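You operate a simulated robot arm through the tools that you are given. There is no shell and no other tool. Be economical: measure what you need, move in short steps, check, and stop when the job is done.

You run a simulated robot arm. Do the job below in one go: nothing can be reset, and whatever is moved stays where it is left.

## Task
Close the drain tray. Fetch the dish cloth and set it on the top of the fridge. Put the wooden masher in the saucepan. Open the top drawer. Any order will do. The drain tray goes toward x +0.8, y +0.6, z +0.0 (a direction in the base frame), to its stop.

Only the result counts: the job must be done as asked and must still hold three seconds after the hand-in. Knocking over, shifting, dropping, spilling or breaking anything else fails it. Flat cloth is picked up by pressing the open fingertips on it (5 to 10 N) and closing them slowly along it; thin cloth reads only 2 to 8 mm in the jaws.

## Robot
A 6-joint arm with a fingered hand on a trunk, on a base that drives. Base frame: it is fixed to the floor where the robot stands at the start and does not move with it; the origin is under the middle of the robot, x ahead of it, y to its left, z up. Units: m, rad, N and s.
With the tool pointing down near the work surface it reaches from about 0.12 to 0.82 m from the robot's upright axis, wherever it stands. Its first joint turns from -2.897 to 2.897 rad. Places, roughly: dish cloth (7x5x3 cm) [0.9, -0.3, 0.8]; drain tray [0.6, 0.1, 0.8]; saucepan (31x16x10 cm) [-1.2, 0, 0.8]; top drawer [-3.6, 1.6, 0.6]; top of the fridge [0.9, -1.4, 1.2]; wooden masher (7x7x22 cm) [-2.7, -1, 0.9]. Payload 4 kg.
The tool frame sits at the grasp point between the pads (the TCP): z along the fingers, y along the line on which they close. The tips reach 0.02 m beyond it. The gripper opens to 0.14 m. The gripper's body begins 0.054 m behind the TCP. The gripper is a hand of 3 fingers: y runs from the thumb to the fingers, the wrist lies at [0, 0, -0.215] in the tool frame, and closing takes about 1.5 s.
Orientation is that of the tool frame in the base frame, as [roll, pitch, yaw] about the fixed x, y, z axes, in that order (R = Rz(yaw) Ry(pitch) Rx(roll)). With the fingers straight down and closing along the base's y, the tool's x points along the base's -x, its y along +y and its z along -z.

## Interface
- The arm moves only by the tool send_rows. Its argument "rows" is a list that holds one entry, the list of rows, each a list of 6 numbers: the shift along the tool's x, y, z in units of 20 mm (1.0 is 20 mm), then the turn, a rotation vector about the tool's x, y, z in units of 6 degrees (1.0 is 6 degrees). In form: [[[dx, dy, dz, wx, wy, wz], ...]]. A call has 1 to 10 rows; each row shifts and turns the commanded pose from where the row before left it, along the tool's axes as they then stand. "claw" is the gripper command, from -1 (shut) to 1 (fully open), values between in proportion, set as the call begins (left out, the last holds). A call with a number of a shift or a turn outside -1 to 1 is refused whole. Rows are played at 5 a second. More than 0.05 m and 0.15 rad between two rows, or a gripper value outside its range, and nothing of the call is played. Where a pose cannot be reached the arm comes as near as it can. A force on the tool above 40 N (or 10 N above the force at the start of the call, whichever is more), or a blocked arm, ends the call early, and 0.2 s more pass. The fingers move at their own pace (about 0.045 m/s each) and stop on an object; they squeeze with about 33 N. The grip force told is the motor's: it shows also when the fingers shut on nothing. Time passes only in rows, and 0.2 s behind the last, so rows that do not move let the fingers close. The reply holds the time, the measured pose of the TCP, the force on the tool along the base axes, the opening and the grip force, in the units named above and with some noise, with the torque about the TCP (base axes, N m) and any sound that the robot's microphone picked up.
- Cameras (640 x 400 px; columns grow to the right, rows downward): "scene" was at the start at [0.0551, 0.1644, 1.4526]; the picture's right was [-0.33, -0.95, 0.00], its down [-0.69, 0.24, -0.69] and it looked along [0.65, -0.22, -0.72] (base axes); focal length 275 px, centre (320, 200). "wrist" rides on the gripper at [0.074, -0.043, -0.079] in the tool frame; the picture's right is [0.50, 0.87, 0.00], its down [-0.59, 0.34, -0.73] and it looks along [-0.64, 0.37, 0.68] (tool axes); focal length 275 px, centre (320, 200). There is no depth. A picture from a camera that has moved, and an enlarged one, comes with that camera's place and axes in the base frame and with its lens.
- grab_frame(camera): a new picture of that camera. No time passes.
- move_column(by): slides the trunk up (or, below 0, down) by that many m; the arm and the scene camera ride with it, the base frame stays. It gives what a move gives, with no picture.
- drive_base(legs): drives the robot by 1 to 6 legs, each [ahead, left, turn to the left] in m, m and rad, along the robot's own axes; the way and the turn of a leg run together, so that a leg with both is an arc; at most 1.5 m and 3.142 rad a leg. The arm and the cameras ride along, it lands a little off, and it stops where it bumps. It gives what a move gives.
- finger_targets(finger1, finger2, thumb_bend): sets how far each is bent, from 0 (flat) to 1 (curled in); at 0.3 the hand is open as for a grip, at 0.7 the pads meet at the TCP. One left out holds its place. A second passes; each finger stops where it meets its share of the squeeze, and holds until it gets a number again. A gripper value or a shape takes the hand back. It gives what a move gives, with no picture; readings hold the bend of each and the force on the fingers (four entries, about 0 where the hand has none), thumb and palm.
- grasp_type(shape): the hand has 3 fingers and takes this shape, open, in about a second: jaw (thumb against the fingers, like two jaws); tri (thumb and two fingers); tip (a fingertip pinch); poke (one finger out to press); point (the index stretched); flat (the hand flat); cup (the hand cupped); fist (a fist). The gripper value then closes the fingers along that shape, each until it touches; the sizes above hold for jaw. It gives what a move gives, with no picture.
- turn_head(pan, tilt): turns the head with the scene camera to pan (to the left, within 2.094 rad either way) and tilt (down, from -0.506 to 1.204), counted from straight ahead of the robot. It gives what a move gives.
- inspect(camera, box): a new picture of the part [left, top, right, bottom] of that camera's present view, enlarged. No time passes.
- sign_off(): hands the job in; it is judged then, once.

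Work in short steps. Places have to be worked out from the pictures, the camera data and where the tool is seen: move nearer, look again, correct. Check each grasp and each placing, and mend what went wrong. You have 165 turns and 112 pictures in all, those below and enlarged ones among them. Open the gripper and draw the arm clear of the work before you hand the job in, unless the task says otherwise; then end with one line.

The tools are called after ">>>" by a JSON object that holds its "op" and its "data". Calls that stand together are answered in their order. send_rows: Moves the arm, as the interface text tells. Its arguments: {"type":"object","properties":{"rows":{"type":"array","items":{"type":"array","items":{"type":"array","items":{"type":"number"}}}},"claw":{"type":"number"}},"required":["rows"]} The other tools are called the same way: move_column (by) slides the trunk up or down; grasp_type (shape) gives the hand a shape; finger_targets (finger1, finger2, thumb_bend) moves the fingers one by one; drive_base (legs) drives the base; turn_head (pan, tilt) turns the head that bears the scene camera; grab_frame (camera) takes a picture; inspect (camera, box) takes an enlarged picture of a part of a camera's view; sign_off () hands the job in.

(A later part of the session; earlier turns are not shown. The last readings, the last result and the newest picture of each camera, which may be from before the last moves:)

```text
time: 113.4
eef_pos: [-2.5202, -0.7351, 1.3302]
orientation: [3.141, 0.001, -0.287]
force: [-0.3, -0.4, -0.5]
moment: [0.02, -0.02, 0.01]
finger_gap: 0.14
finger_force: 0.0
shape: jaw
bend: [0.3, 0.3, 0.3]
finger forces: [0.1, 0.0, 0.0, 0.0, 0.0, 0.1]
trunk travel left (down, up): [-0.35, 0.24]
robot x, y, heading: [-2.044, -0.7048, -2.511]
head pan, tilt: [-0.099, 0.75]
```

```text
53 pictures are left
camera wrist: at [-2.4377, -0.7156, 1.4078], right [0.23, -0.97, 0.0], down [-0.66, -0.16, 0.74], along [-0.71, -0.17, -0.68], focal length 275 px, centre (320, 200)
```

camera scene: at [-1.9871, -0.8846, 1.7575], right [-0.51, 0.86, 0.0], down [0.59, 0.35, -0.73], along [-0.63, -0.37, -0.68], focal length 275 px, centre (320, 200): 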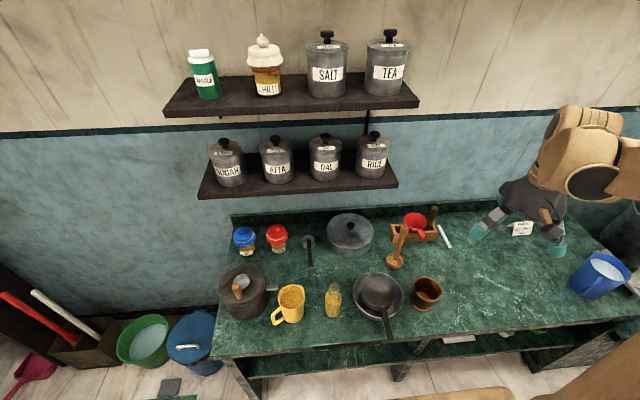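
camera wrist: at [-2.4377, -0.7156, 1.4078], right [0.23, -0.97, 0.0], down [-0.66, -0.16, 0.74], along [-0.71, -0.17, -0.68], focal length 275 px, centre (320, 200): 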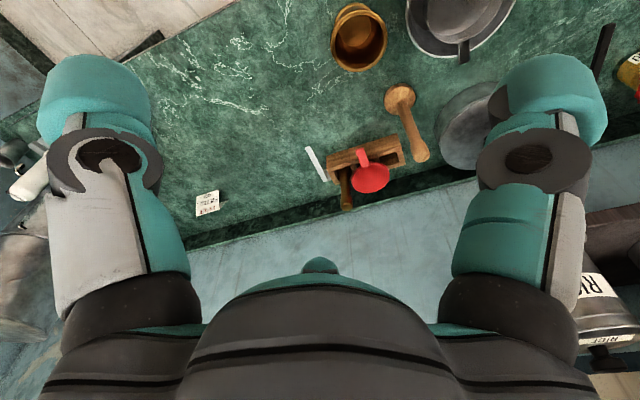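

The wall shelf end (l about 0.80, z about 1.2) is close beside the masher, so a straight-down hand would be tight. I'll turn the tool so it closes sideways and tilt it 45°, so the wrist stays toward the robot.

>>> {"op": "send_rows", "data": {"rows": [[[0, 0, 0, 0, 0, -0.98], [0, 0, 0, 0, 0, -0.98], [0, 0, 0, 0, 0, -0.98], [0, 0, 0, 0, 0, -0.98], [0, 0, 0, 0, 0, -0.98], [0, 0, 0, 0, 0, -0.98], [0, 0, 0, 0, 0, -0.98], [0, 0, 0, 0, 0, -0.98], [0, 0, 0, 0, 0, -0.98]]]}}

>>> {"op": "send_rows", "data": {"rows": [[[0, 0, 0, 0, -0.94, 0], [0, 0, 0, 0, -0.94, 0], [0, 0, 0, 0, -0.94, 0], [0, 0, 0, 0, -0.94, 0], [0, 0, 0, 0, -0.94, 0], [0, 0, 0, 0, -0.94, 0], [0, 0, 0, 0, -0.94, 0], [0, 0, 0, 0, -0.94, 0]]]}}

```text
time: 115.4
eef_pos: [-2.5198, -0.7351, 1.3291]
orientation: [3.141, 0.003, 0.637]
force: [-0.4, 0.6, 0.3]
moment: [0.0, 0.02, 0.0]
finger_gap: 0.14
finger_force: 0.1
shape: jaw
bend: [0.3, 0.3, 0.3]
finger forces: [0.0, 0.1, 0.1, 0.0, 0.0, 0.0]
trunk travel left (down, up): [-0.35, 0.24]
robot x, y, heading: [-2.0399, -0.6987, -2.509]
head pan, tilt: [-0.099, 0.75]
```

```text
time: 117.2
eef_pos: [-2.5203, -0.7354, 1.3292]
orientation: [-3.139, 0.79, 0.636]
force: [0.2, 1.0, 0.6]
moment: [-0.02, -0.04, 0.03]
finger_gap: 0.1399
finger_force: 0.1
shape: jaw
bend: [0.3, 0.3, 0.3]
finger forces: [0.0, 0.0, 0.1, 0.1, 0.1, 0.0]
trunk travel left (down, up): [-0.35, 0.24]
robot x, y, heading: [-2.0445, -0.7023, -2.508]
head pan, tilt: [-0.099, 0.75]
```

Pose set. I'll lower the trunk 0.28 m so the hand hovers in front of the masher at z about 1.05, then check from both cameras.

>>> {"op": "move_column", "data": {"by": -0.28}}

>>> {"op": "grab_frame", "data": {"camera": "scene"}}

>>> {"op": "grab_frame", "data": {"camera": "wrist"}}

```text
time: 120.0
eef_pos: [-2.5204, -0.7357, 1.0485]
orientation: [-3.142, 0.788, 0.638]
force: [0.0, 0.4, -0.2]
moment: [-0.02, -0.01, -0.04]
finger_gap: 0.1399
finger_force: 0.1
shape: jaw
bend: [0.3, 0.3, 0.3]
finger forces: [0.0, 0.1, 0.0, 0.0, 0.0, 0.0]
trunk travel left (down, up): [-0.07, 0.52]
robot x, y, heading: [-2.0442, -0.704, -2.507]
head pan, tilt: [-0.099, 0.75]
```

```text
52 pictures are left
camera scene: at [-1.9871, -0.8845, 1.4776], right [-0.51, 0.86, 0.0], down [0.59, 0.35, -0.73], along [-0.63, -0.37, -0.68], focal length 275 px, centre (320, 200)
```

scene: 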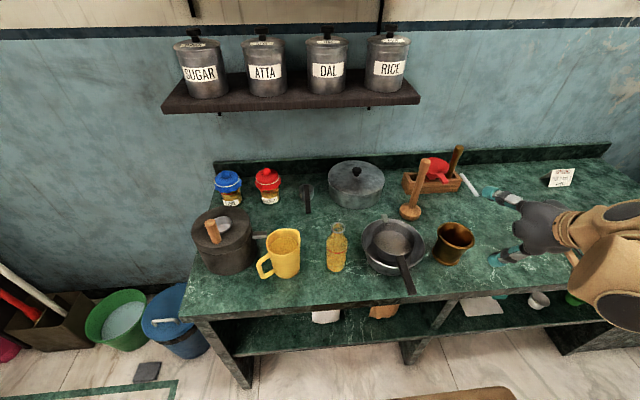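

```text
51 pictures are left
camera wrist: at [-2.4596, -0.637, 1.0522], right [0.8, -0.49, -0.36], down [0.29, -0.21, 0.93], along [-0.53, -0.85, -0.03], focal length 275 px, centre (320, 200)
```

wrist: 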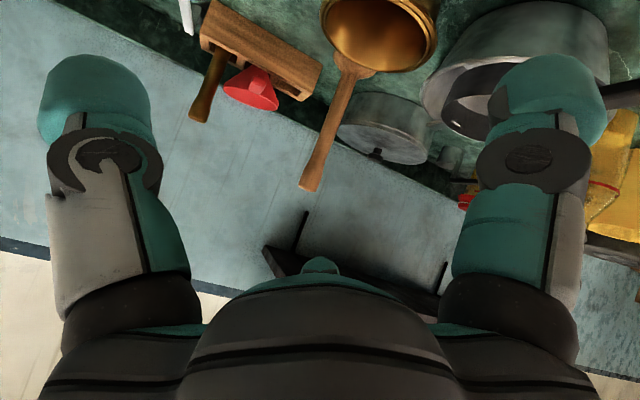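

Masher axis is about (-2.69, -0.955), top z about 1.03. I'll line up sideways, lower to z about 0.985 (above the brass mortar), and check before advancing.

>>> {"op": "send_rows", "data": {"rows": [[[0.55, 0.925, 0.55, 0, 0, 0], [0.55, 0.925, 0.55, 0, 0, 0], [0.55, 0.925, 0.55, 0, 0, 0], [0.55, 0.925, 0.55, 0, 0, 0], [-0.8, 0, 0.8, 0, 0, 0], [-0.8, 0, 0.8, 0, 0, 0], [-0.8, 0, 0.8, 0, 0, 0], [-0.8, 0, 0.8, 0, 0, 0], [-0.8, 0, 0.8, 0, 0, 0]]]}}

>>> {"op": "grab_frame", "data": {"camera": "wrist"}}

>>> {"op": "inspect", "data": {"camera": "scene", "box": [330, 120, 530, 280]}}

```text
time: 122.0
eef_pos: [-2.5676, -0.8634, 0.9869]
orientation: [-3.141, 0.79, 0.638]
force: [0.4, -0.1, -0.5]
moment: [-0.02, 0.01, 0.04]
finger_gap: 0.14
finger_force: 0.1
shape: jaw
bend: [0.3, 0.3, 0.3]
finger forces: [0.1, 0.1, 0.0, 0.0, 0.0, 0.0]
trunk travel left (down, up): [-0.07, 0.52]
robot x, y, heading: [-2.0432, -0.7045, -2.509]
head pan, tilt: [-0.099, 0.75]
```

```text
50 pictures are left
camera wrist: at [-2.5071, -0.7642, 0.99], right [0.8, -0.49, -0.35], down [0.29, -0.21, 0.93], along [-0.53, -0.85, -0.03], focal length 275 px, centre (320, 200)
```

wrist: 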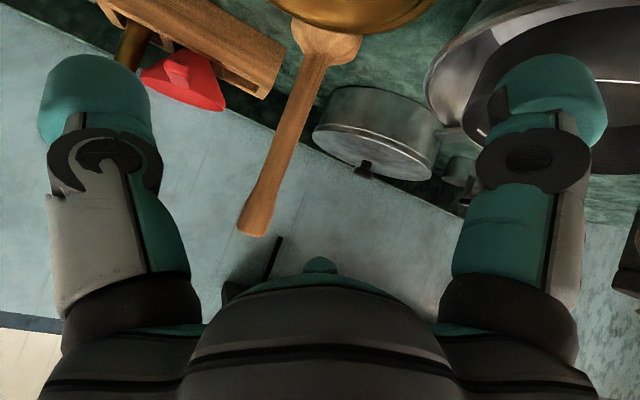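

```text
2.50 times, centred on (430, 200) of scene
camera zoom: at [-1.9874, -0.8847, 1.4775], right [-0.51, 0.86, 0.0], down [0.59, 0.35, -0.73], along [-0.63, -0.37, -0.68], focal length 687 px, centre (45, 200)
```

zoom: 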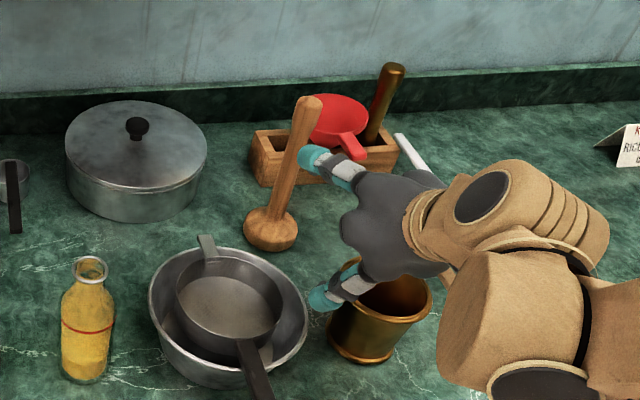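

The three digits (two fingers on the left side, thumb on the right) leave the middle plane free, and the handle lies exactly in it. I'll advance 0.15 m so the handle reaches the TCP.

>>> {"op": "send_rows", "data": {"rows": [[[-0.75, 0, 0.75, 0, 0, 0], [-0.75, 0, 0.75, 0, 0, 0], [-0.75, 0, 0.75, 0, 0, 0], [-0.75, 0, 0.75, 0, 0, 0], [-0.75, 0, 0.75, 0, 0, 0], [-0.75, 0, 0.75, 0, 0, 0]]]}}

>>> {"op": "grab_frame", "data": {"camera": "wrist"}}

>>> {"op": "inspect", "data": {"camera": "scene", "box": [330, 120, 530, 280]}}

```text
time: 123.5
eef_pos: [-2.6697, -0.9384, 0.9887]
orientation: [-3.141, 0.789, 0.638]
force: [0.7, 0.5, -0.2]
moment: [0.0, 0.01, 0.0]
finger_gap: 0.14
finger_force: 0.0
shape: jaw
bend: [0.3, 0.3, 0.3]
finger forces: [0.1, 0.0, 0.0, 0.1, 0.0, 0.0]
trunk travel left (down, up): [-0.07, 0.52]
robot x, y, heading: [-2.0455, -0.6984, -2.506]
head pan, tilt: [-0.099, 0.75]
```

```text
48 pictures are left
camera wrist: at [-2.6095, -0.8394, 0.9903], right [0.8, -0.49, -0.36], down [0.29, -0.21, 0.93], along [-0.53, -0.85, -0.03], focal length 275 px, centre (320, 200)
```

wrist: 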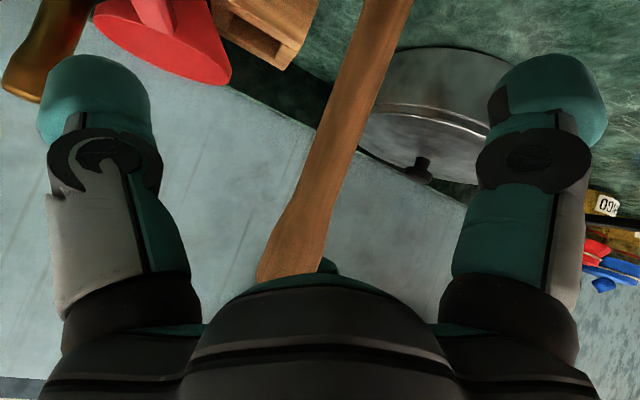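

```text
2.50 times, centred on (430, 200) of scene
camera zoom: at [-1.9876, -0.8848, 1.4775], right [-0.51, 0.86, 0.0], down [0.59, 0.35, -0.73], along [-0.63, -0.37, -0.68], focal length 687 px, centre (45, 200)
```

zoom: 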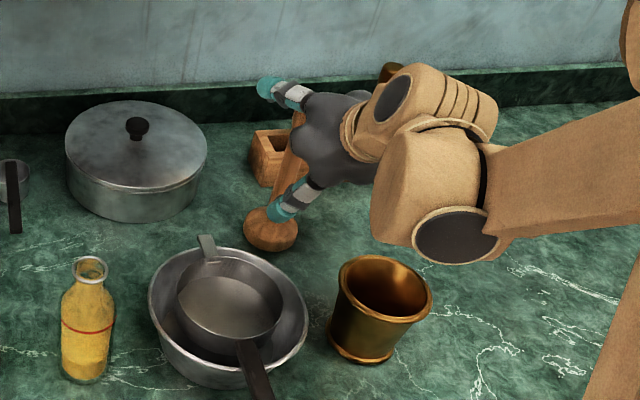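

The handle passes through the TCP region and is slightly ahead. I'll advance 1.5 cm and close gradually.

>>> {"op": "send_rows", "data": {"rows": [[[-0.27, 0, 0.27, 0, 0, 0], [-0.27, 0, 0.27, 0, 0, 0]]], "claw": 0.0}}

>>> {"op": "grab_frame", "data": {"camera": "wrist"}}

```text
time: 124.0
eef_pos: [-2.6823, -0.9486, 0.9877]
orientation: [-3.139, 0.79, 0.636]
force: [0.3, 0.0, 0.0]
moment: [-0.02, -0.01, -0.02]
finger_gap: 0.088
finger_force: 0.1
shape: jaw
bend: [0.29, 0.29, 0.28]
finger forces: [0.0, 0.1, 0.1, 0.1, 0.0, 0.0]
trunk travel left (down, up): [-0.07, 0.52]
robot x, y, heading: [-2.0414, -0.7011, -2.508]
head pan, tilt: [-0.099, 0.75]
```

```text
46 pictures are left
camera wrist: at [-2.6214, -0.8494, 0.9901], right [0.8, -0.49, -0.36], down [0.29, -0.21, 0.93], along [-0.53, -0.85, -0.03], focal length 275 px, centre (320, 200)
```

wrist: 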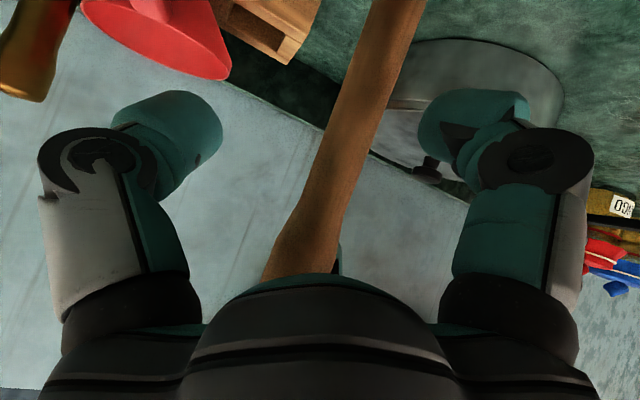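

The handle is centred between the digits. Closing on it.

>>> {"op": "send_rows", "data": {"rows": [[[0, 0, 0, 0, 0, 0], [0, 0, 0, 0, 0, 0], [0, 0, 0, 0, 0, 0]]], "claw": -0.5}}

>>> {"op": "send_rows", "data": {"rows": [[[0, 0, 0, 0, 0, 0], [0, 0, 0, 0, 0, 0], [0, 0, 0, 0, 0, 0], [0, 0, 0, 0, 0, 0], [0, 0, 0, 0, 0, 0]]], "claw": -1}}

>>> {"op": "inspect", "data": {"camera": "scene", "box": [330, 120, 530, 280]}}

```text
time: 124.8
eef_pos: [-2.6814, -0.9478, 0.9865]
orientation: [-3.141, 0.789, 0.637]
force: [0.0, -0.5, -0.2]
moment: [0.03, 0.01, 0.01]
finger_gap: 0.0355
finger_force: 0.0
shape: jaw
bend: [0.45, 0.45, 0.45]
finger forces: [0.4, 0.2, 0.0, 0.0, 0.0, 0.0]
trunk travel left (down, up): [-0.07, 0.52]
robot x, y, heading: [-2.0462, -0.7026, -2.508]
head pan, tilt: [-0.099, 0.75]
```

```text
time: 126.0
eef_pos: [-2.6811, -0.947, 0.9889]
orientation: [-3.139, 0.791, 0.637]
force: [1.3, 1.6, 13.6]
moment: [0.1, -0.29, 0.0]
finger_gap: 0.0266
finger_force: 33.3
shape: jaw
bend: [0.98, 0.98, 0.5]
finger forces: [28.7, 25.4, 0.1, 0.0, 31.1, 0.1]
trunk travel left (down, up): [-0.07, 0.52]
robot x, y, heading: [-2.0444, -0.7022, -2.506]
head pan, tilt: [-0.099, 0.75]
```

```text
2.50 times, centred on (430, 200) of scene
camera zoom: at [-1.9856, -0.8839, 1.4776], right [-0.51, 0.86, 0.0], down [0.59, 0.35, -0.73], along [-0.63, -0.37, -0.68], focal length 687 px, centre (45, 200)
```

zoom: 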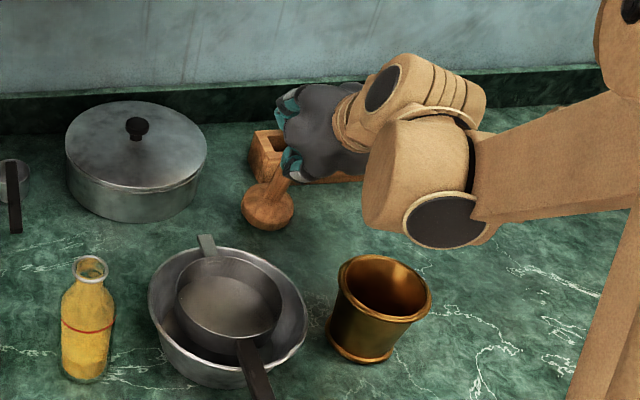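

The handle is gripped with 33 N, though the masher has tilted slightly. I'll lift straight up and check it.

>>> {"op": "send_rows", "data": {"rows": [[[-0.35, 0, -0.35, 0, 0, 0], [-0.7, 0, -0.7, 0, 0, 0], [-0.7, 0, -0.7, 0, 0, 0], [-0.7, 0, -0.7, 0, 0, 0], [-0.7, 0, -0.7, 0, 0, 0], [-0.7, 0, -0.7, 0, 0, 0]]]}}

>>> {"op": "grab_frame", "data": {"camera": "scene"}}

>>> {"op": "grab_frame", "data": {"camera": "wrist"}}

```text
time: 127.5
eef_pos: [-2.6803, -0.9484, 1.0972]
orientation: [3.14, 0.789, 0.636]
force: [0.3, -0.1, -2.0]
moment: [0.04, -0.03, -0.03]
finger_gap: 0.0264
finger_force: 33.2
shape: jaw
bend: [0.98, 0.98, 0.5]
finger forces: [21.2, 27.6, 0.0, 0.0, 29.6, 0.0]
trunk travel left (down, up): [-0.07, 0.52]
robot x, y, heading: [-2.045, -0.7021, -2.501]
head pan, tilt: [-0.099, 0.75]
```

```text
44 pictures are left
camera scene: at [-1.9872, -0.8846, 1.4775], right [-0.51, 0.86, 0.0], down [0.59, 0.35, -0.73], along [-0.63, -0.37, -0.68], focal length 275 px, centre (320, 200)
```

scene: 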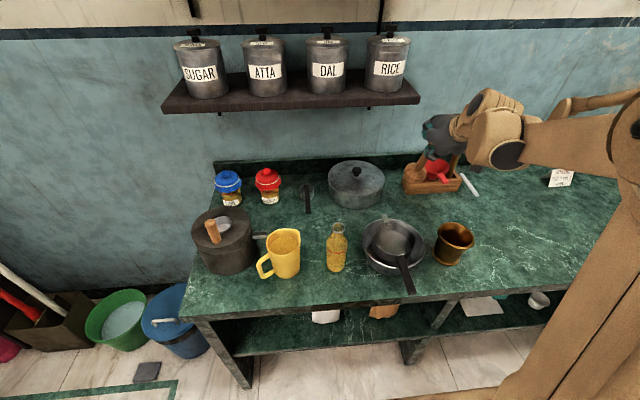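

```text
43 pictures are left
camera wrist: at [-2.6201, -0.8497, 1.1], right [0.8, -0.49, -0.36], down [0.29, -0.21, 0.93], along [-0.53, -0.85, -0.03], focal length 275 px, centre (320, 200)
```

wrist: 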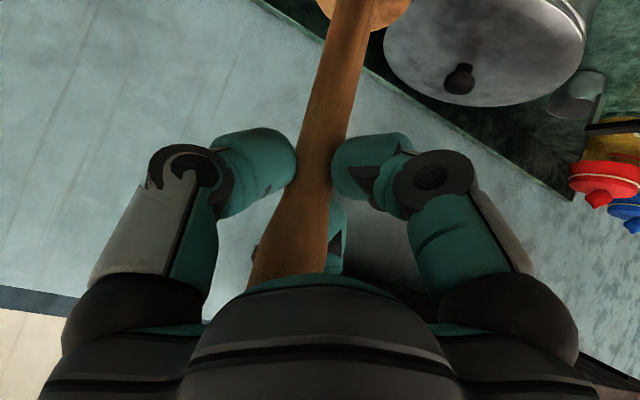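

The masher is held firmly. I'll raise the trunk, back away from the counter, and turn around toward the island with everything held high.

>>> {"op": "move_column", "data": {"by": 0.25}}

>>> {"op": "drive_base", "data": {"legs": [[-0.35, 0, 0]]}}

>>> {"op": "drive_base", "data": {"legs": [[0, 0, 3.14]]}}

>>> {"op": "turn_head", "data": {"pan": 0.0, "tilt": 0.8}}

>>> {"op": "grab_frame", "data": {"camera": "scene"}}

```text
time: 130.0
eef_pos: [-2.6807, -0.9484, 1.3477]
orientation: [-3.139, 0.789, 0.636]
force: [0.7, 0.0, -2.0]
moment: [0.02, -0.02, -0.03]
finger_gap: 0.0261
finger_force: 33.7
shape: jaw
bend: [0.98, 0.98, 0.5]
finger forces: [21.2, 27.6, 0.1, 0.0, 29.6, 0.0]
trunk travel left (down, up): [-0.32, 0.27]
robot x, y, heading: [-2.0441, -0.7003, -2.507]
head pan, tilt: [-0.099, 0.75]
```

```text
time: 132.3
eef_pos: [-2.3998, -0.7384, 1.3471]
orientation: [3.14, 0.789, 0.634]
force: [-0.3, 0.3, -1.4]
moment: [0.02, -0.04, 0.02]
finger_gap: 0.026
finger_force: 33.2
shape: jaw
bend: [0.98, 0.98, 0.5]
finger forces: [21.4, 27.6, 0.1, 0.0, 29.6, 0.1]
trunk travel left (down, up): [-0.32, 0.27]
robot x, y, heading: [-1.7578, -0.4959, -2.503]
head pan, tilt: [-0.099, 0.75]
```

```text
time: 140.0
eef_pos: [-1.1198, -0.2614, 1.3476]
orientation: [-3.141, 0.789, -2.528]
force: [-0.9, 0.4, -2.2]
moment: [-0.05, 0.08, 0.0]
finger_gap: 0.0257
finger_force: 33.0
shape: jaw
bend: [0.98, 0.98, 0.5]
finger forces: [18.8, 27.6, 0.0, 0.0, 30.0, 0.0]
trunk travel left (down, up): [-0.32, 0.27]
robot x, y, heading: [-1.7612, -0.4964, 0.615]
head pan, tilt: [-0.099, 0.75]
```

```text
time: 140.7
eef_pos: [-1.1197, -0.2611, 1.3465]
orientation: [-3.14, 0.788, -2.526]
force: [0.2, -0.7, -1.3]
moment: [-0.06, 0.07, -0.03]
finger_gap: 0.0258
finger_force: 33.6
shape: jaw
bend: [0.98, 0.98, 0.5]
finger forces: [18.7, 27.6, 0.0, 0.0, 30.1, 0.0]
trunk travel left (down, up): [-0.32, 0.27]
robot x, y, heading: [-1.7626, -0.4921, 0.615]
head pan, tilt: [0.0, 0.799]
```

```text
42 pictures are left
camera scene: at [-1.8221, -0.3032, 1.7235], right [0.58, -0.82, 0.0], down [-0.59, -0.41, -0.7], along [0.57, 0.4, -0.72], focal length 275 px, centre (320, 200)
```

scene: 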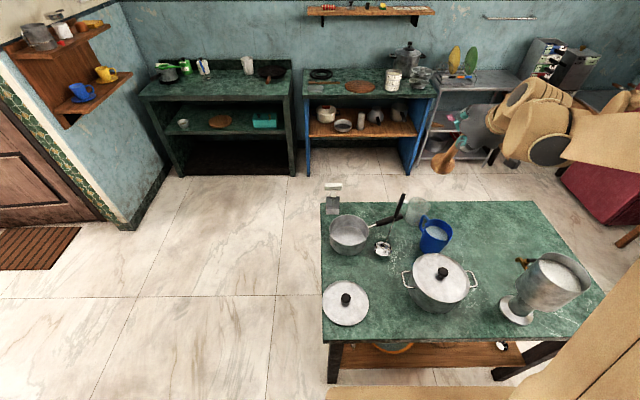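

The saucepan is at about (-1.22, -0.02) on the island, open, with its lid lying beside it. I'll zoom in on it and on the masher in the hand.

>>> {"op": "inspect", "data": {"camera": "scene", "box": [310, 180, 470, 330]}}

>>> {"op": "inspect", "data": {"camera": "scene", "box": [410, 70, 570, 190]}}

```text
2.67 times, centred on (390, 255) of scene
camera zoom: at [-1.8221, -0.3032, 1.7235], right [0.58, -0.82, 0.0], down [-0.59, -0.41, -0.7], along [0.57, 0.4, -0.72], focal length 732 px, centre (133, 53)
```

zoom: 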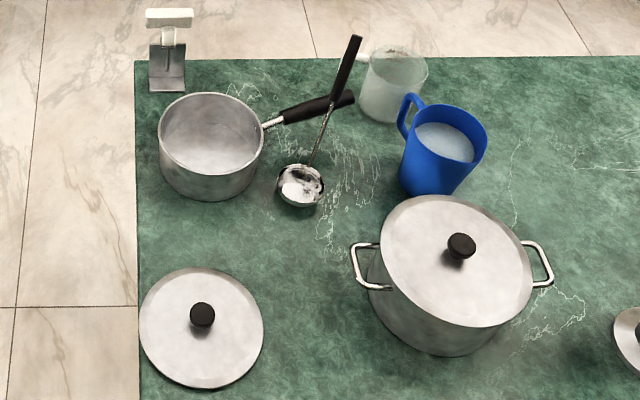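

```text
3.33 times, centred on (490, 130) of scene
camera zoom: at [-1.8221, -0.3032, 1.7235], right [0.58, -0.82, 0.0], down [-0.59, -0.41, -0.7], along [0.57, 0.4, -0.72], focal length 916 px, centre (-247, 433)
```

zoom: 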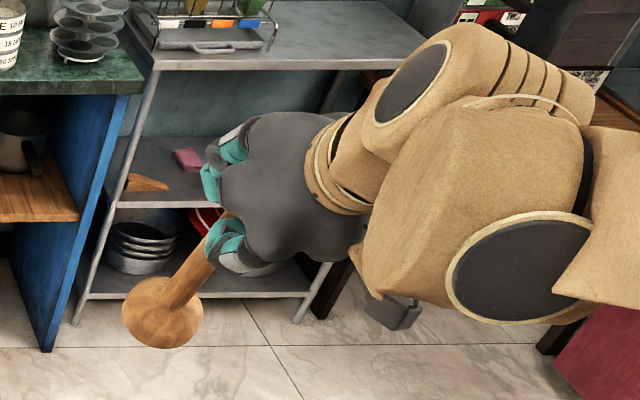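

The masher hangs with its head about 20° forward. I'll reduce the hand tilt by 20° to bring it upright, then move sideways over the saucepan at height.

>>> {"op": "send_rows", "data": {"rows": [[[0, 0, 0, 0, 0.83, 0], [0, 0, 0, 0, 0.83, 0], [0, 0, 0, 0, 0.83, 0], [0, 0, 0, 0, 0.83, 0]]]}}

>>> {"op": "send_rows", "data": {"rows": [[[-0.3, 1, 0.14, 0, 0, 0], [-0.3, 1, 0.14, 0, 0, 0], [-0.3, 1, 0.14, 0, 0, 0], [-0.3, 1, 0.14, 0, 0, 0], [-0.3, 1, 0.14, 0, 0, 0], [-0.3, 1, 0.14, 0, 0, 0], [-0.3, 1, 0.14, 0, 0, 0], [-0.3, 1, 0.14, 0, 0, 0], [-0.3, 1, 0.14, 0, 0, 0], [-0.3, 1, 0.14, 0, 0, 0]]]}}

>>> {"op": "send_rows", "data": {"rows": [[[-0.27, 0.8, 0.12, 0, 0, 0], [-0.27, 0.8, 0.12, 0, 0, 0], [-0.27, 0.8, 0.12, 0, 0, 0]]]}}

>>> {"op": "grab_frame", "data": {"camera": "scene"}}

>>> {"op": "grab_frame", "data": {"camera": "wrist"}}

```text
time: 141.7
eef_pos: [-1.1197, -0.2606, 1.346]
orientation: [3.141, 0.44, -2.527]
force: [-0.6, -0.1, -1.9]
moment: [-0.01, 0.04, -0.02]
finger_gap: 0.0257
finger_force: 32.8
shape: jaw
bend: [0.98, 0.99, 0.5]
finger forces: [17.6, 28.0, 0.0, 0.0, 30.9, 0.1]
trunk travel left (down, up): [-0.32, 0.27]
robot x, y, heading: [-1.7613, -0.4947, 0.609]
head pan, tilt: [0.0, 0.799]
```

```text
time: 143.9
eef_pos: [-1.1812, -0.0601, 1.3467]
orientation: [-3.141, 0.439, -2.529]
force: [1.3, 0.2, -1.4]
moment: [-0.03, 0.0, 0.01]
finger_gap: 0.0257
finger_force: 33.2
shape: jaw
bend: [0.98, 0.99, 0.5]
finger forces: [17.7, 28.3, 0.1, 0.1, 31.2, 0.0]
trunk travel left (down, up): [-0.32, 0.27]
robot x, y, heading: [-1.762, -0.4926, 0.615]
head pan, tilt: [0.0, 0.799]
```

```text
time: 144.7
eef_pos: [-1.1946, -0.0088, 1.3476]
orientation: [-3.14, 0.44, -2.525]
force: [0.8, 0.4, -1.6]
moment: [-0.02, 0.01, -0.03]
finger_gap: 0.0256
finger_force: 32.8
shape: jaw
bend: [0.98, 0.99, 0.5]
finger forces: [17.7, 28.0, 0.0, 0.1, 31.2, 0.1]
trunk travel left (down, up): [-0.32, 0.27]
robot x, y, heading: [-1.765, -0.4934, 0.612]
head pan, tilt: [0.0, 0.799]
```

```text
39 pictures are left
camera scene: at [-1.8224, -0.3019, 1.7233], right [0.58, -0.82, 0.0], down [-0.59, -0.41, -0.7], along [0.57, 0.4, -0.72], focal length 275 px, centre (320, 200)
```

scene: 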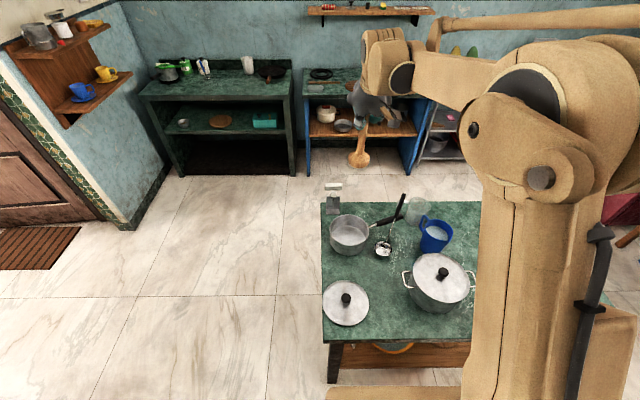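

```text
38 pictures are left
camera wrist: at [-1.2537, -0.1029, 1.3864], right [-0.87, 0.45, -0.21], down [-0.02, 0.4, 0.91], along [0.49, 0.8, -0.34], focal length 275 px, centre (320, 200)
```

wrist: 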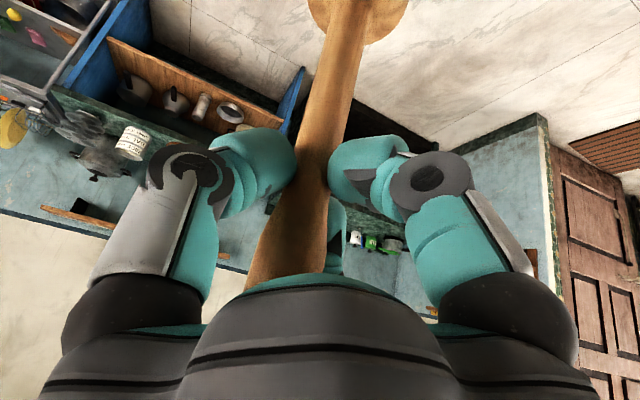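

The masher now hangs vertical over the pan position. I'll lower the trunk 0.25 m and check alignment.

>>> {"op": "move_column", "data": {"by": -0.25}}

>>> {"op": "grab_frame", "data": {"camera": "scene"}}

>>> {"op": "grab_frame", "data": {"camera": "wrist"}}

```text
time: 147.2
eef_pos: [-1.1953, -0.0118, 1.098]
orientation: [-3.141, 0.44, -2.528]
force: [0.4, 0.6, -2.1]
moment: [-0.02, 0.02, 0.03]
finger_gap: 0.0256
finger_force: 32.4
shape: jaw
bend: [0.98, 0.99, 0.5]
finger forces: [17.5, 28.1, 0.0, 0.1, 31.2, 0.1]
trunk travel left (down, up): [-0.07, 0.52]
robot x, y, heading: [-1.7598, -0.4941, 0.61]
head pan, tilt: [0.0, 0.799]
```

```text
37 pictures are left
camera scene: at [-1.8223, -0.303, 1.4735], right [0.58, -0.82, 0.0], down [-0.59, -0.41, -0.7], along [0.57, 0.4, -0.72], focal length 275 px, centre (320, 200)
```

scene: 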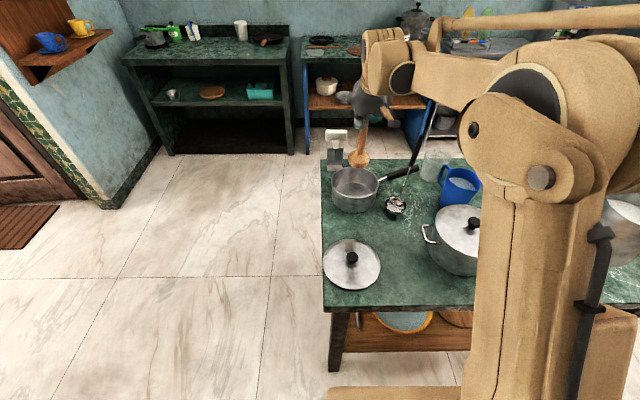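

```text
36 pictures are left
camera wrist: at [-1.2535, -0.1041, 1.1367], right [-0.87, 0.45, -0.21], down [-0.02, 0.4, 0.91], along [0.49, 0.8, -0.34], focal length 275 px, centre (320, 200)
```

wrist: 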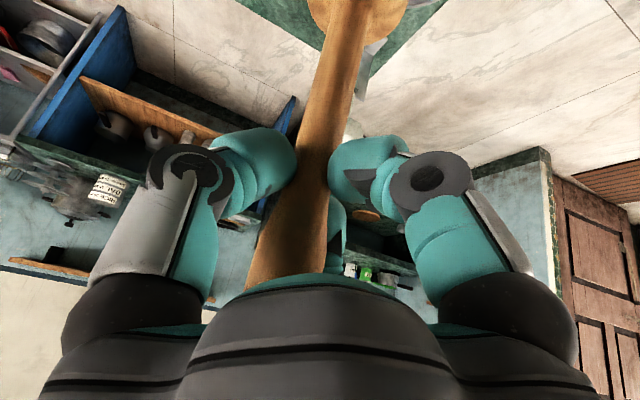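

Triangulating the rim from the two heights gives a pan centre of about (-1.228, -0.022) with the rim at z about 0.89. I'll shift the masher 3 cm back toward the robot and zoom to check.

>>> {"op": "send_rows", "data": {"rows": [[[0.68, 0.22, -0.32, 0, 0, 0], [0.68, 0.22, -0.32, 0, 0, 0]]]}}

>>> {"op": "inspect", "data": {"camera": "scene", "box": [310, 90, 440, 240]}}

```text
time: 147.8
eef_pos: [-1.2251, -0.0211, 1.0971]
orientation: [-3.14, 0.441, -2.527]
force: [0.1, -0.7, -1.1]
moment: [-0.06, 0.01, -0.01]
finger_gap: 0.026
finger_force: 33.2
shape: jaw
bend: [0.98, 0.99, 0.5]
finger forces: [17.8, 28.2, 0.0, 0.0, 31.0, 0.0]
trunk travel left (down, up): [-0.07, 0.52]
robot x, y, heading: [-1.7615, -0.4948, 0.611]
head pan, tilt: [0.0, 0.799]
```

```text
2.67 times, centred on (375, 165) of scene
camera zoom: at [-1.8226, -0.3031, 1.4735], right [0.58, -0.82, 0.0], down [-0.59, -0.41, -0.7], along [0.57, 0.4, -0.72], focal length 732 px, centre (173, 293)
```

zoom: 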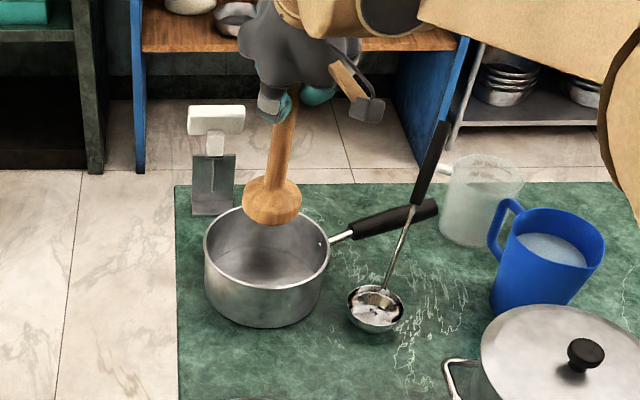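

Alignment looks good if the rim is at z about 0.88–0.89. I'll descend 5 cm and check again where the head meets the rim.

>>> {"op": "send_rows", "data": {"rows": [[[0.21, 0, 0.453, 0, 0, 0], [0.21, 0, 0.453, 0, 0, 0], [0.21, 0, 0.453, 0, 0, 0], [0.21, 0, 0.453, 0, 0, 0], [0.21, 0, 0.453, 0, 0, 0]]]}}

>>> {"op": "inspect", "data": {"camera": "scene", "box": [310, 90, 440, 240]}}

```text
time: 149.1
eef_pos: [-1.2243, -0.0208, 1.0461]
orientation: [-3.14, 0.44, -2.529]
force: [0.8, -0.7, -1.4]
moment: [-0.01, 0.02, 0.0]
finger_gap: 0.0258
finger_force: 33.0
shape: jaw
bend: [0.98, 0.99, 0.5]
finger forces: [17.7, 28.2, 0.0, 0.0, 30.8, 0.0]
trunk travel left (down, up): [-0.07, 0.52]
robot x, y, heading: [-1.7617, -0.4914, 0.615]
head pan, tilt: [0.0, 0.799]
```

```text
2.67 times, centred on (375, 165) of scene
camera zoom: at [-1.8222, -0.3029, 1.4734], right [0.58, -0.82, 0.0], down [-0.59, -0.41, -0.7], along [0.57, 0.4, -0.72], focal length 732 px, centre (173, 293)
```

zoom: 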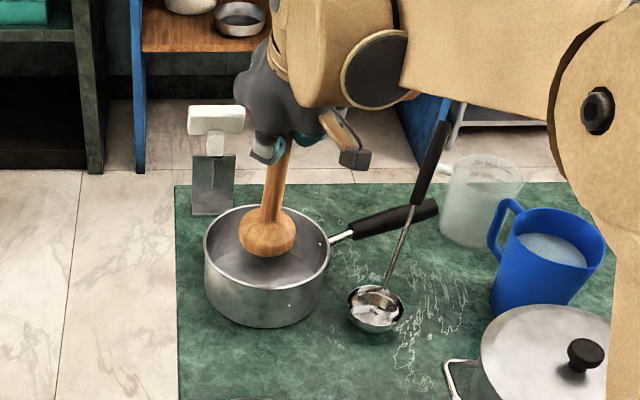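

The head appears inside the rim with no contact. I continue down 4 cm in small steps.

>>> {"op": "send_rows", "data": {"rows": [[[0.169, 0, 0.363, 0, 0, 0], [0.169, 0, 0.363, 0, 0, 0], [0.169, 0, 0.363, 0, 0, 0], [0.169, 0, 0.363, 0, 0, 0], [0.169, 0, 0.363, 0, 0, 0]]]}}

>>> {"op": "inspect", "data": {"camera": "scene", "box": [310, 90, 440, 240]}}

```text
time: 150.2
eef_pos: [-1.2238, -0.0196, 1.0065]
orientation: [3.141, 0.44, -2.526]
force: [0.4, 0.8, -1.6]
moment: [-0.03, 0.04, 0.01]
finger_gap: 0.0257
finger_force: 33.1
shape: jaw
bend: [0.98, 0.99, 0.5]
finger forces: [17.8, 28.3, 0.0, 0.0, 30.9, 0.1]
trunk travel left (down, up): [-0.07, 0.52]
robot x, y, heading: [-1.7602, -0.4921, 0.61]
head pan, tilt: [0.0, 0.799]
```

```text
2.67 times, centred on (375, 165) of scene
camera zoom: at [-1.8223, -0.3029, 1.4734], right [0.58, -0.82, 0.0], down [-0.59, -0.41, -0.7], along [0.57, 0.4, -0.72], focal length 732 px, centre (173, 293)
```

zoom: 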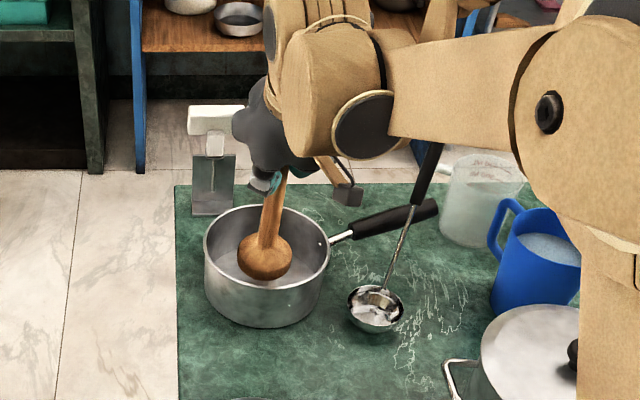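

The head is inside the pan. Continuing down until it touches the pan bottom.

>>> {"op": "send_rows", "data": {"rows": [[[0.1, 0, 0.2, 0, 0, 0], [0.1, 0, 0.2, 0, 0, 0], [0.1, 0, 0.2, 0, 0, 0], [0.1, 0, 0.2, 0, 0, 0], [0.1, 0, 0.2, 0, 0, 0], [0.1, 0, 0.2, 0, 0, 0], [0.1, 0, 0.2, 0, 0, 0]]]}}

>>> {"op": "inspect", "data": {"camera": "scene", "box": [310, 90, 440, 240]}}

```text
time: 151.8
eef_pos: [-1.2233, -0.0222, 0.9761]
orientation: [3.141, 0.442, -2.528]
force: [-0.1, 0.1, 1.4]
moment: [0.02, 0.02, -0.02]
finger_gap: 0.0256
finger_force: 33.3
shape: jaw
bend: [0.98, 0.99, 0.5]
finger forces: [18.8, 28.2, 0.0, 0.1, 31.2, 0.0]
trunk travel left (down, up): [-0.07, 0.52]
robot x, y, heading: [-1.7619, -0.493, 0.614]
head pan, tilt: [0.0, 0.799]
```

```text
2.67 times, centred on (375, 165) of scene
camera zoom: at [-1.8227, -0.3033, 1.4735], right [0.58, -0.82, 0.0], down [-0.59, -0.41, -0.7], along [0.57, 0.4, -0.72], focal length 732 px, centre (173, 293)
```

zoom: 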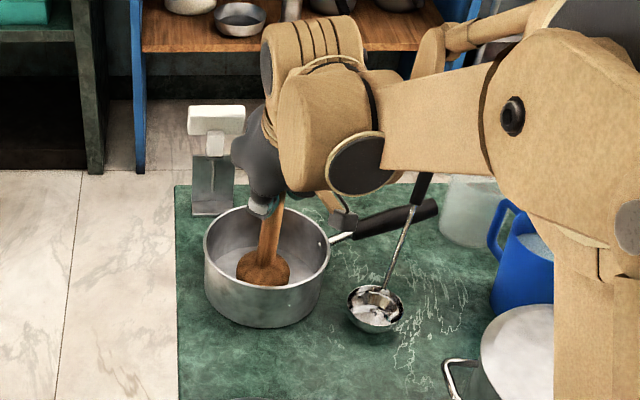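

Contact felt (about 3 N), so the masher stands on the pan bottom. I'll open the fingers partially and check that it stays.

>>> {"op": "send_rows", "data": {"rows": [[[0, 0, 0, 0, 0, 0], [0, 0, 0, 0, 0, 0], [0, 0, 0, 0, 0, 0], [0, 0, 0, 0, 0, 0], [0, 0, 0, 0, 0, 0], [0, 0, 0, 0, 0, 0]]], "claw": 0.0}}

>>> {"op": "inspect", "data": {"camera": "scene", "box": [310, 90, 440, 240]}}

>>> {"op": "grab_frame", "data": {"camera": "wrist"}}

```text
time: 153.2
eef_pos: [-1.2247, -0.0208, 0.9759]
orientation: [-3.14, 0.441, -2.527]
force: [0.6, 0.4, -0.4]
moment: [0.0, -0.04, 0.0]
finger_gap: 0.0695
finger_force: 0.1
shape: jaw
bend: [0.34, 0.34, 0.33]
finger forces: [0.0, 0.0, 0.0, 0.0, 0.0, 0.0]
trunk travel left (down, up): [-0.07, 0.52]
robot x, y, heading: [-1.7598, -0.4939, 0.614]
head pan, tilt: [0.0, 0.799]
```

```text
2.67 times, centred on (375, 165) of scene
camera zoom: at [-1.8224, -0.3031, 1.4735], right [0.58, -0.82, 0.0], down [-0.59, -0.41, -0.7], along [0.57, 0.4, -0.72], focal length 732 px, centre (173, 293)
```

zoom: 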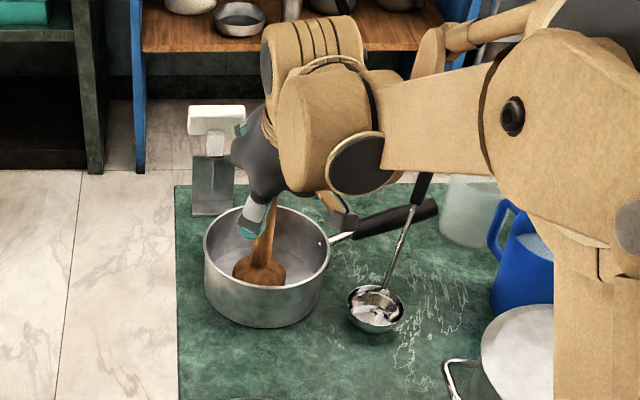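

```text
30 pictures are left
camera wrist: at [-1.2825, -0.1143, 1.015], right [-0.87, 0.45, -0.21], down [-0.02, 0.4, 0.91], along [0.49, 0.8, -0.34], focal length 275 px, centre (320, 200)
```

wrist: 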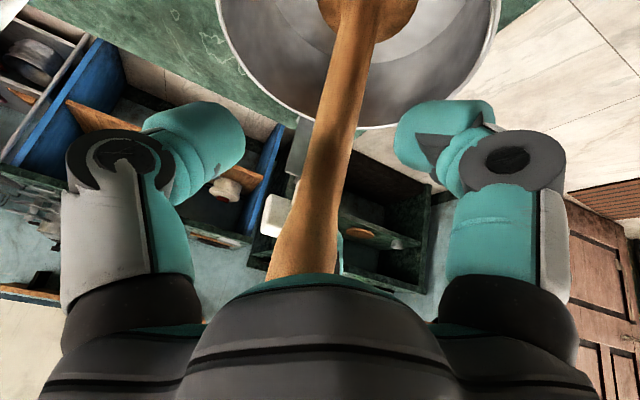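

The masher stands free and upright in the pan. I'll withdraw straight back along the fingers and check again.

>>> {"op": "send_rows", "data": {"rows": [[[0, 0, -0.5, 0, 0, 0], [0, 0, -0.7, 0, 0, 0], [0, 0, -0.8, 0, 0, 0], [0, 0, -1, 0, 0, 0], [0, 0, -1, 0, 0, 0], [0, 0, -1, 0, 0, 0], [0, 0, -1, 0, 0, 0], [0, 0, -1, 0, 0, 0], [0, 0, -1, 0, 0, 0], [0, 0, -1, 0, 0, 0]]]}}

>>> {"op": "grab_frame", "data": {"camera": "scene"}}

```text
time: 155.4
eef_pos: [-1.2874, -0.0659, 1.1398]
orientation: [3.14, 0.441, -2.526]
force: [-0.3, 0.7, 0.0]
moment: [-0.02, 0.02, -0.01]
finger_gap: 0.0697
finger_force: 0.0
shape: jaw
bend: [0.34, 0.34, 0.33]
finger forces: [0.0, 0.0, 0.0, 0.1, 0.1, 0.0]
trunk travel left (down, up): [-0.07, 0.52]
robot x, y, heading: [-1.7652, -0.4947, 0.62]
head pan, tilt: [0.0, 0.799]
```

```text
29 pictures are left
camera scene: at [-1.8228, -0.3034, 1.4735], right [0.58, -0.82, 0.0], down [-0.59, -0.41, -0.7], along [0.57, 0.4, -0.72], focal length 275 px, centre (320, 200)
```

scene: 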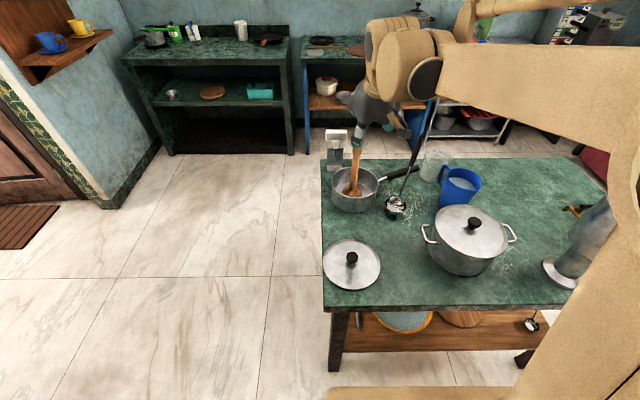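

The masher stays in the saucepan. Next is the drawer at about (-3.6, 1.6), which is to the robot's left and behind. I'll look that way.

>>> {"op": "turn_head", "data": {"pan": 1.8, "tilt": 0.35}}

>>> {"op": "grab_frame", "data": {"camera": "scene"}}

```text
time: 157.2
eef_pos: [-1.2892, -0.0648, 1.1386]
orientation: [-3.141, 0.442, -2.526]
force: [-0.2, 0.5, 0.5]
moment: [0.04, 0.01, -0.04]
finger_gap: 0.0699
finger_force: 0.0
shape: jaw
bend: [0.34, 0.34, 0.33]
finger forces: [0.0, 0.0, 0.0, 0.0, 0.1, 0.2]
trunk travel left (down, up): [-0.07, 0.52]
robot x, y, heading: [-1.7633, -0.4935, 0.616]
head pan, tilt: [1.799, 0.351]
```

```text
28 pictures are left
camera scene: at [-1.9579, -0.2876, 1.5131], right [0.67, 0.75, 0.0], down [0.26, -0.23, -0.94], along [-0.7, 0.63, -0.34], focal length 275 px, centre (320, 200)
```

scene: 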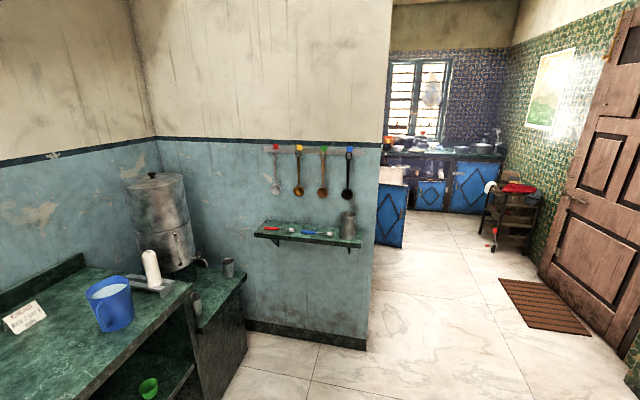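

The drawer is behind the partition, beyond the opening. I'll raise the hand, go left past the island, forward, then left through the opening, and look again.

>>> {"op": "move_column", "data": {"by": 0.15}}

>>> {"op": "drive_base", "data": {"legs": [[0, 0.85, 0.03], [0.65, 0, 0], [0, 0.9, 0]]}}

>>> {"op": "grab_frame", "data": {"camera": "scene"}}

```text
time: 159.0
eef_pos: [-1.2865, -0.0655, 1.2882]
orientation: [-3.141, 0.441, -2.527]
force: [0.3, 1.5, -0.1]
moment: [0.0, 0.03, 0.0]
finger_gap: 0.0699
finger_force: 0.0
shape: jaw
bend: [0.34, 0.34, 0.33]
finger forces: [0.0, 0.0, 0.1, 0.0, 0.0, 0.0]
trunk travel left (down, up): [-0.22, 0.37]
robot x, y, heading: [-1.7619, -0.4927, 0.613]
head pan, tilt: [1.799, 0.351]
```

```text
time: 171.0
eef_pos: [-1.8267, 1.7319, 1.2888]
orientation: [-3.14, 0.442, -2.48]
force: [1.0, -0.1, -0.4]
moment: [0.02, 0.01, -0.02]
finger_gap: 0.0696
finger_force: 0.0
shape: jaw
bend: [0.34, 0.34, 0.33]
finger forces: [0.1, 0.1, 0.0, 0.0, 0.0, 0.1]
trunk travel left (down, up): [-0.22, 0.37]
robot x, y, heading: [-2.2853, 1.2851, 0.662]
head pan, tilt: [1.799, 0.351]
```

```text
27 pictures are left
camera scene: at [-2.4872, 1.4792, 1.663], right [0.63, 0.78, 0.0], down [0.27, -0.22, -0.94], along [-0.73, 0.59, -0.34], focal length 275 px, centre (320, 200)
```

scene: 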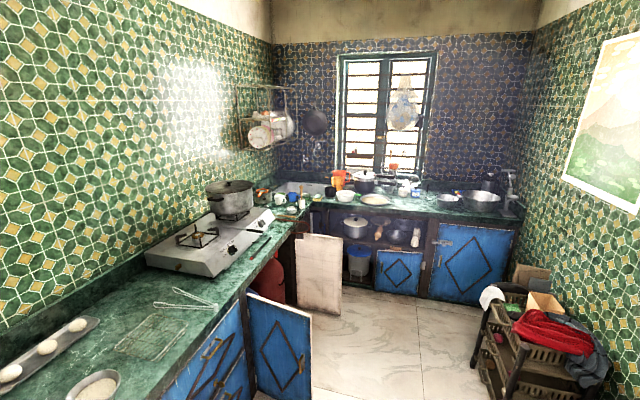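

Now the kitchen counter is visible on the left; the drawer should be in its front face around l = 3.44, front at f about -1.70. I'll pull the arm in, move left another 0.8 m and turn to face the counter.

>>> {"op": "send_rows", "data": {"rows": [[[0.9, 0, -0.42, 0, 0, 0], [0.9, 0, -0.42, 0, 0, 0], [0.9, 0, -0.42, 0, 0, 0], [0.9, 0, -0.42, 0, 0, 0], [0.9, 0, -0.42, 0, 0, 0], [0.9, 0, -0.42, 0, 0, 0], [0.9, 0, -0.42, 0, 0, 0], [0.9, 0, -0.42, 0, 0, 0]]]}}

>>> {"op": "drive_base", "data": {"legs": [[0, 0.8, 0], [0, 0, 3.12]]}}

>>> {"op": "turn_head", "data": {"pan": 0.0, "tilt": 0.8}}

>>> {"op": "grab_frame", "data": {"camera": "scene"}}

```text
time: 172.8
eef_pos: [-1.9535, 1.6336, 1.2894]
orientation: [-3.14, 0.443, -2.479]
force: [-0.1, -0.7, 1.0]
moment: [0.0, 0.0, 0.03]
finger_gap: 0.0697
finger_force: 0.2
shape: jaw
bend: [0.34, 0.34, 0.33]
finger forces: [0.0, 0.0, 0.1, 0.0, 0.0, 0.0]
trunk travel left (down, up): [-0.22, 0.37]
robot x, y, heading: [-2.2784, 1.2833, 0.66]
head pan, tilt: [1.799, 0.351]
```

```text
time: 184.3
eef_pos: [-3.1155, 1.5745, 1.2904]
orientation: [-3.141, 0.441, 0.61]
force: [-1.1, 0.9, 1.5]
moment: [-0.01, -0.01, -0.04]
finger_gap: 0.0697
finger_force: 0.1
shape: jaw
bend: [0.34, 0.34, 0.33]
finger forces: [0.1, 0.0, 0.0, 0.0, 0.0, 0.1]
trunk travel left (down, up): [-0.22, 0.37]
robot x, y, heading: [-2.7693, 1.9105, -2.53]
head pan, tilt: [1.799, 0.351]
```

```text
time: 186.1
eef_pos: [-3.1155, 1.5749, 1.2893]
orientation: [3.141, 0.441, 0.61]
force: [0.6, -0.7, 0.5]
moment: [0.01, 0.02, 0.0]
finger_gap: 0.0696
finger_force: 0.1
shape: jaw
bend: [0.34, 0.34, 0.33]
finger forces: [0.0, 0.0, 0.0, 0.0, 0.0, 0.0]
trunk travel left (down, up): [-0.22, 0.37]
robot x, y, heading: [-2.766, 1.9112, -2.533]
head pan, tilt: [0.0, 0.799]
```

```text
26 pictures are left
camera scene: at [-2.7111, 1.7215, 1.6235], right [-0.57, 0.82, 0.0], down [0.59, 0.41, -0.7], along [-0.57, -0.4, -0.72], focal length 275 px, centre (320, 200)
```

scene: 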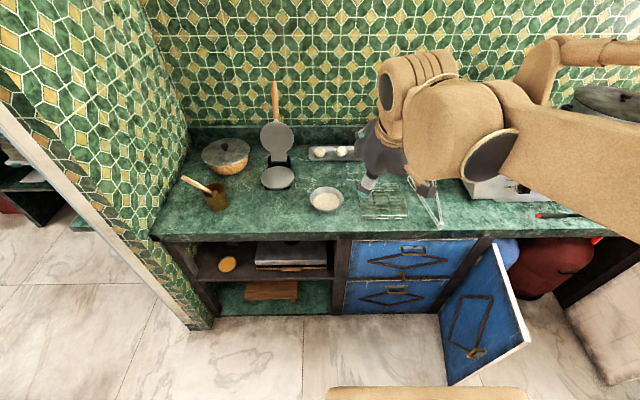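

Two blue drawers are visible; the top one has a handle at about pixel (415, 250). I'll zoom in.

>>> {"op": "inspect", "data": {"camera": "scene", "box": [330, 225, 490, 325]}}

```text
4.00 times, centred on (410, 275) of scene
camera zoom: at [-2.7111, 1.7215, 1.6235], right [-0.57, 0.82, 0.0], down [0.59, 0.41, -0.7], along [-0.57, -0.4, -0.72], focal length 1099 px, centre (-40, -100)
```

zoom: 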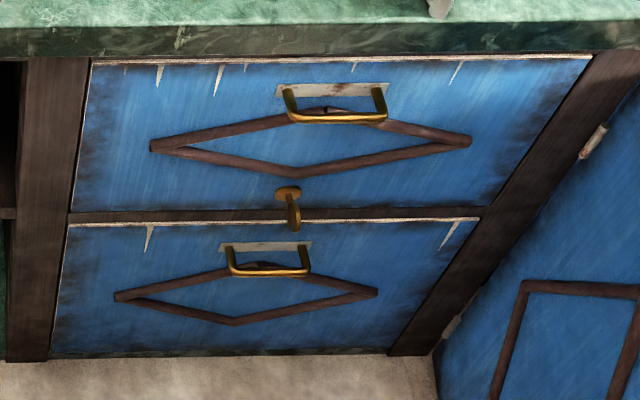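

The bar handle of the top drawer is at about (-3.47, 1.68, 0.62), and there's a small brass latch or knob below it. I'll bring the tool to about 20° below horizontal, roll it so the digits close vertically, then lower the trunk.

>>> {"op": "send_rows", "data": {"rows": [[[0, 0, 0, 0, -0.94, 0], [0, 0, 0, 0, -0.94, 0], [0, 0, 0, 0, -0.94, 0], [0, 0, 0, 0, -0.94, 0], [0, 0, 0, 0, -0.94, 0], [0, 0, 0, 0, -0.94, 0], [0, 0, 0, 0, -0.94, 0], [0, 0, 0, 0, -0.94, 0]]]}}

>>> {"op": "send_rows", "data": {"rows": [[[0, 0, 0, 0, 0, -1], [0, 0, 0, 0, 0, -1], [0, 0, 0, 0, 0, -1], [0, 0, 0, 0, 0, -1], [0, 0, 0, 0, 0, -1], [0, 0, 0, 0, 0, -1], [0, 0, 0, 0, 0, -1], [0, 0, 0, 0, 0, -1]]]}}

>>> {"op": "send_rows", "data": {"rows": [[[0, 0, 0, 0, 0, -1], [0, 0, 0, 0, 0, -1], [0, 0, 0, 0, 0, -1], [0, 0, 0, 0, 0, -1], [0, 0, 0, 0, 0, -1], [0, 0, 0, 0, 0, -1], [0, 0, 0, 0, 0, -1]]]}}

>>> {"op": "move_column", "data": {"by": -0.22}}

```text
time: 187.9
eef_pos: [-3.1158, 1.5749, 1.2881]
orientation: [3.141, 1.229, 0.61]
force: [-0.4, 0.0, 0.5]
moment: [0.02, 0.0, 0.0]
finger_gap: 0.0696
finger_force: 0.1
shape: jaw
bend: [0.34, 0.34, 0.33]
finger forces: [0.0, 0.0, 0.0, 0.0, 0.0, 0.0]
trunk travel left (down, up): [-0.22, 0.37]
robot x, y, heading: [-2.7676, 1.9101, -2.529]
head pan, tilt: [0.0, 0.799]
```

```text
time: 189.7
eef_pos: [-3.1164, 1.5758, 1.2879]
orientation: [-2.018, 0.68, 1.889]
force: [0.3, 0.9, 0.1]
moment: [-0.03, 0.0, 0.04]
finger_gap: 0.0699
finger_force: 0.1
shape: jaw
bend: [0.34, 0.34, 0.33]
finger forces: [0.1, 0.0, 0.1, 0.1, 0.0, 0.2]
trunk travel left (down, up): [-0.22, 0.37]
robot x, y, heading: [-2.7669, 1.9128, -2.534]
head pan, tilt: [0.0, 0.799]
```

```text
time: 191.3
eef_pos: [-3.1159, 1.5764, 1.2895]
orientation: [-1.913, -0.001, 2.182]
force: [-0.2, 0.4, -0.9]
moment: [0.04, 0.0, 0.01]
finger_gap: 0.0702
finger_force: 0.1
shape: jaw
bend: [0.34, 0.34, 0.33]
finger forces: [0.1, 0.0, 0.0, 0.0, 0.0, 0.0]
trunk travel left (down, up): [-0.22, 0.37]
robot x, y, heading: [-2.7727, 1.9098, -2.533]
head pan, tilt: [0.0, 0.799]
```

```text
time: 193.6
eef_pos: [-3.1144, 1.5752, 1.0689]
orientation: [-1.912, -0.001, 2.183]
force: [-0.9, -0.4, 0.0]
moment: [0.0, 0.01, 0.02]
finger_gap: 0.0701
finger_force: 0.0
shape: jaw
bend: [0.34, 0.34, 0.33]
finger forces: [0.1, 0.0, 0.1, 0.0, 0.1, 0.0]
trunk travel left (down, up): [0.0, 0.59]
robot x, y, heading: [-2.7697, 1.9142, -2.529]
head pan, tilt: [0.0, 0.799]
```

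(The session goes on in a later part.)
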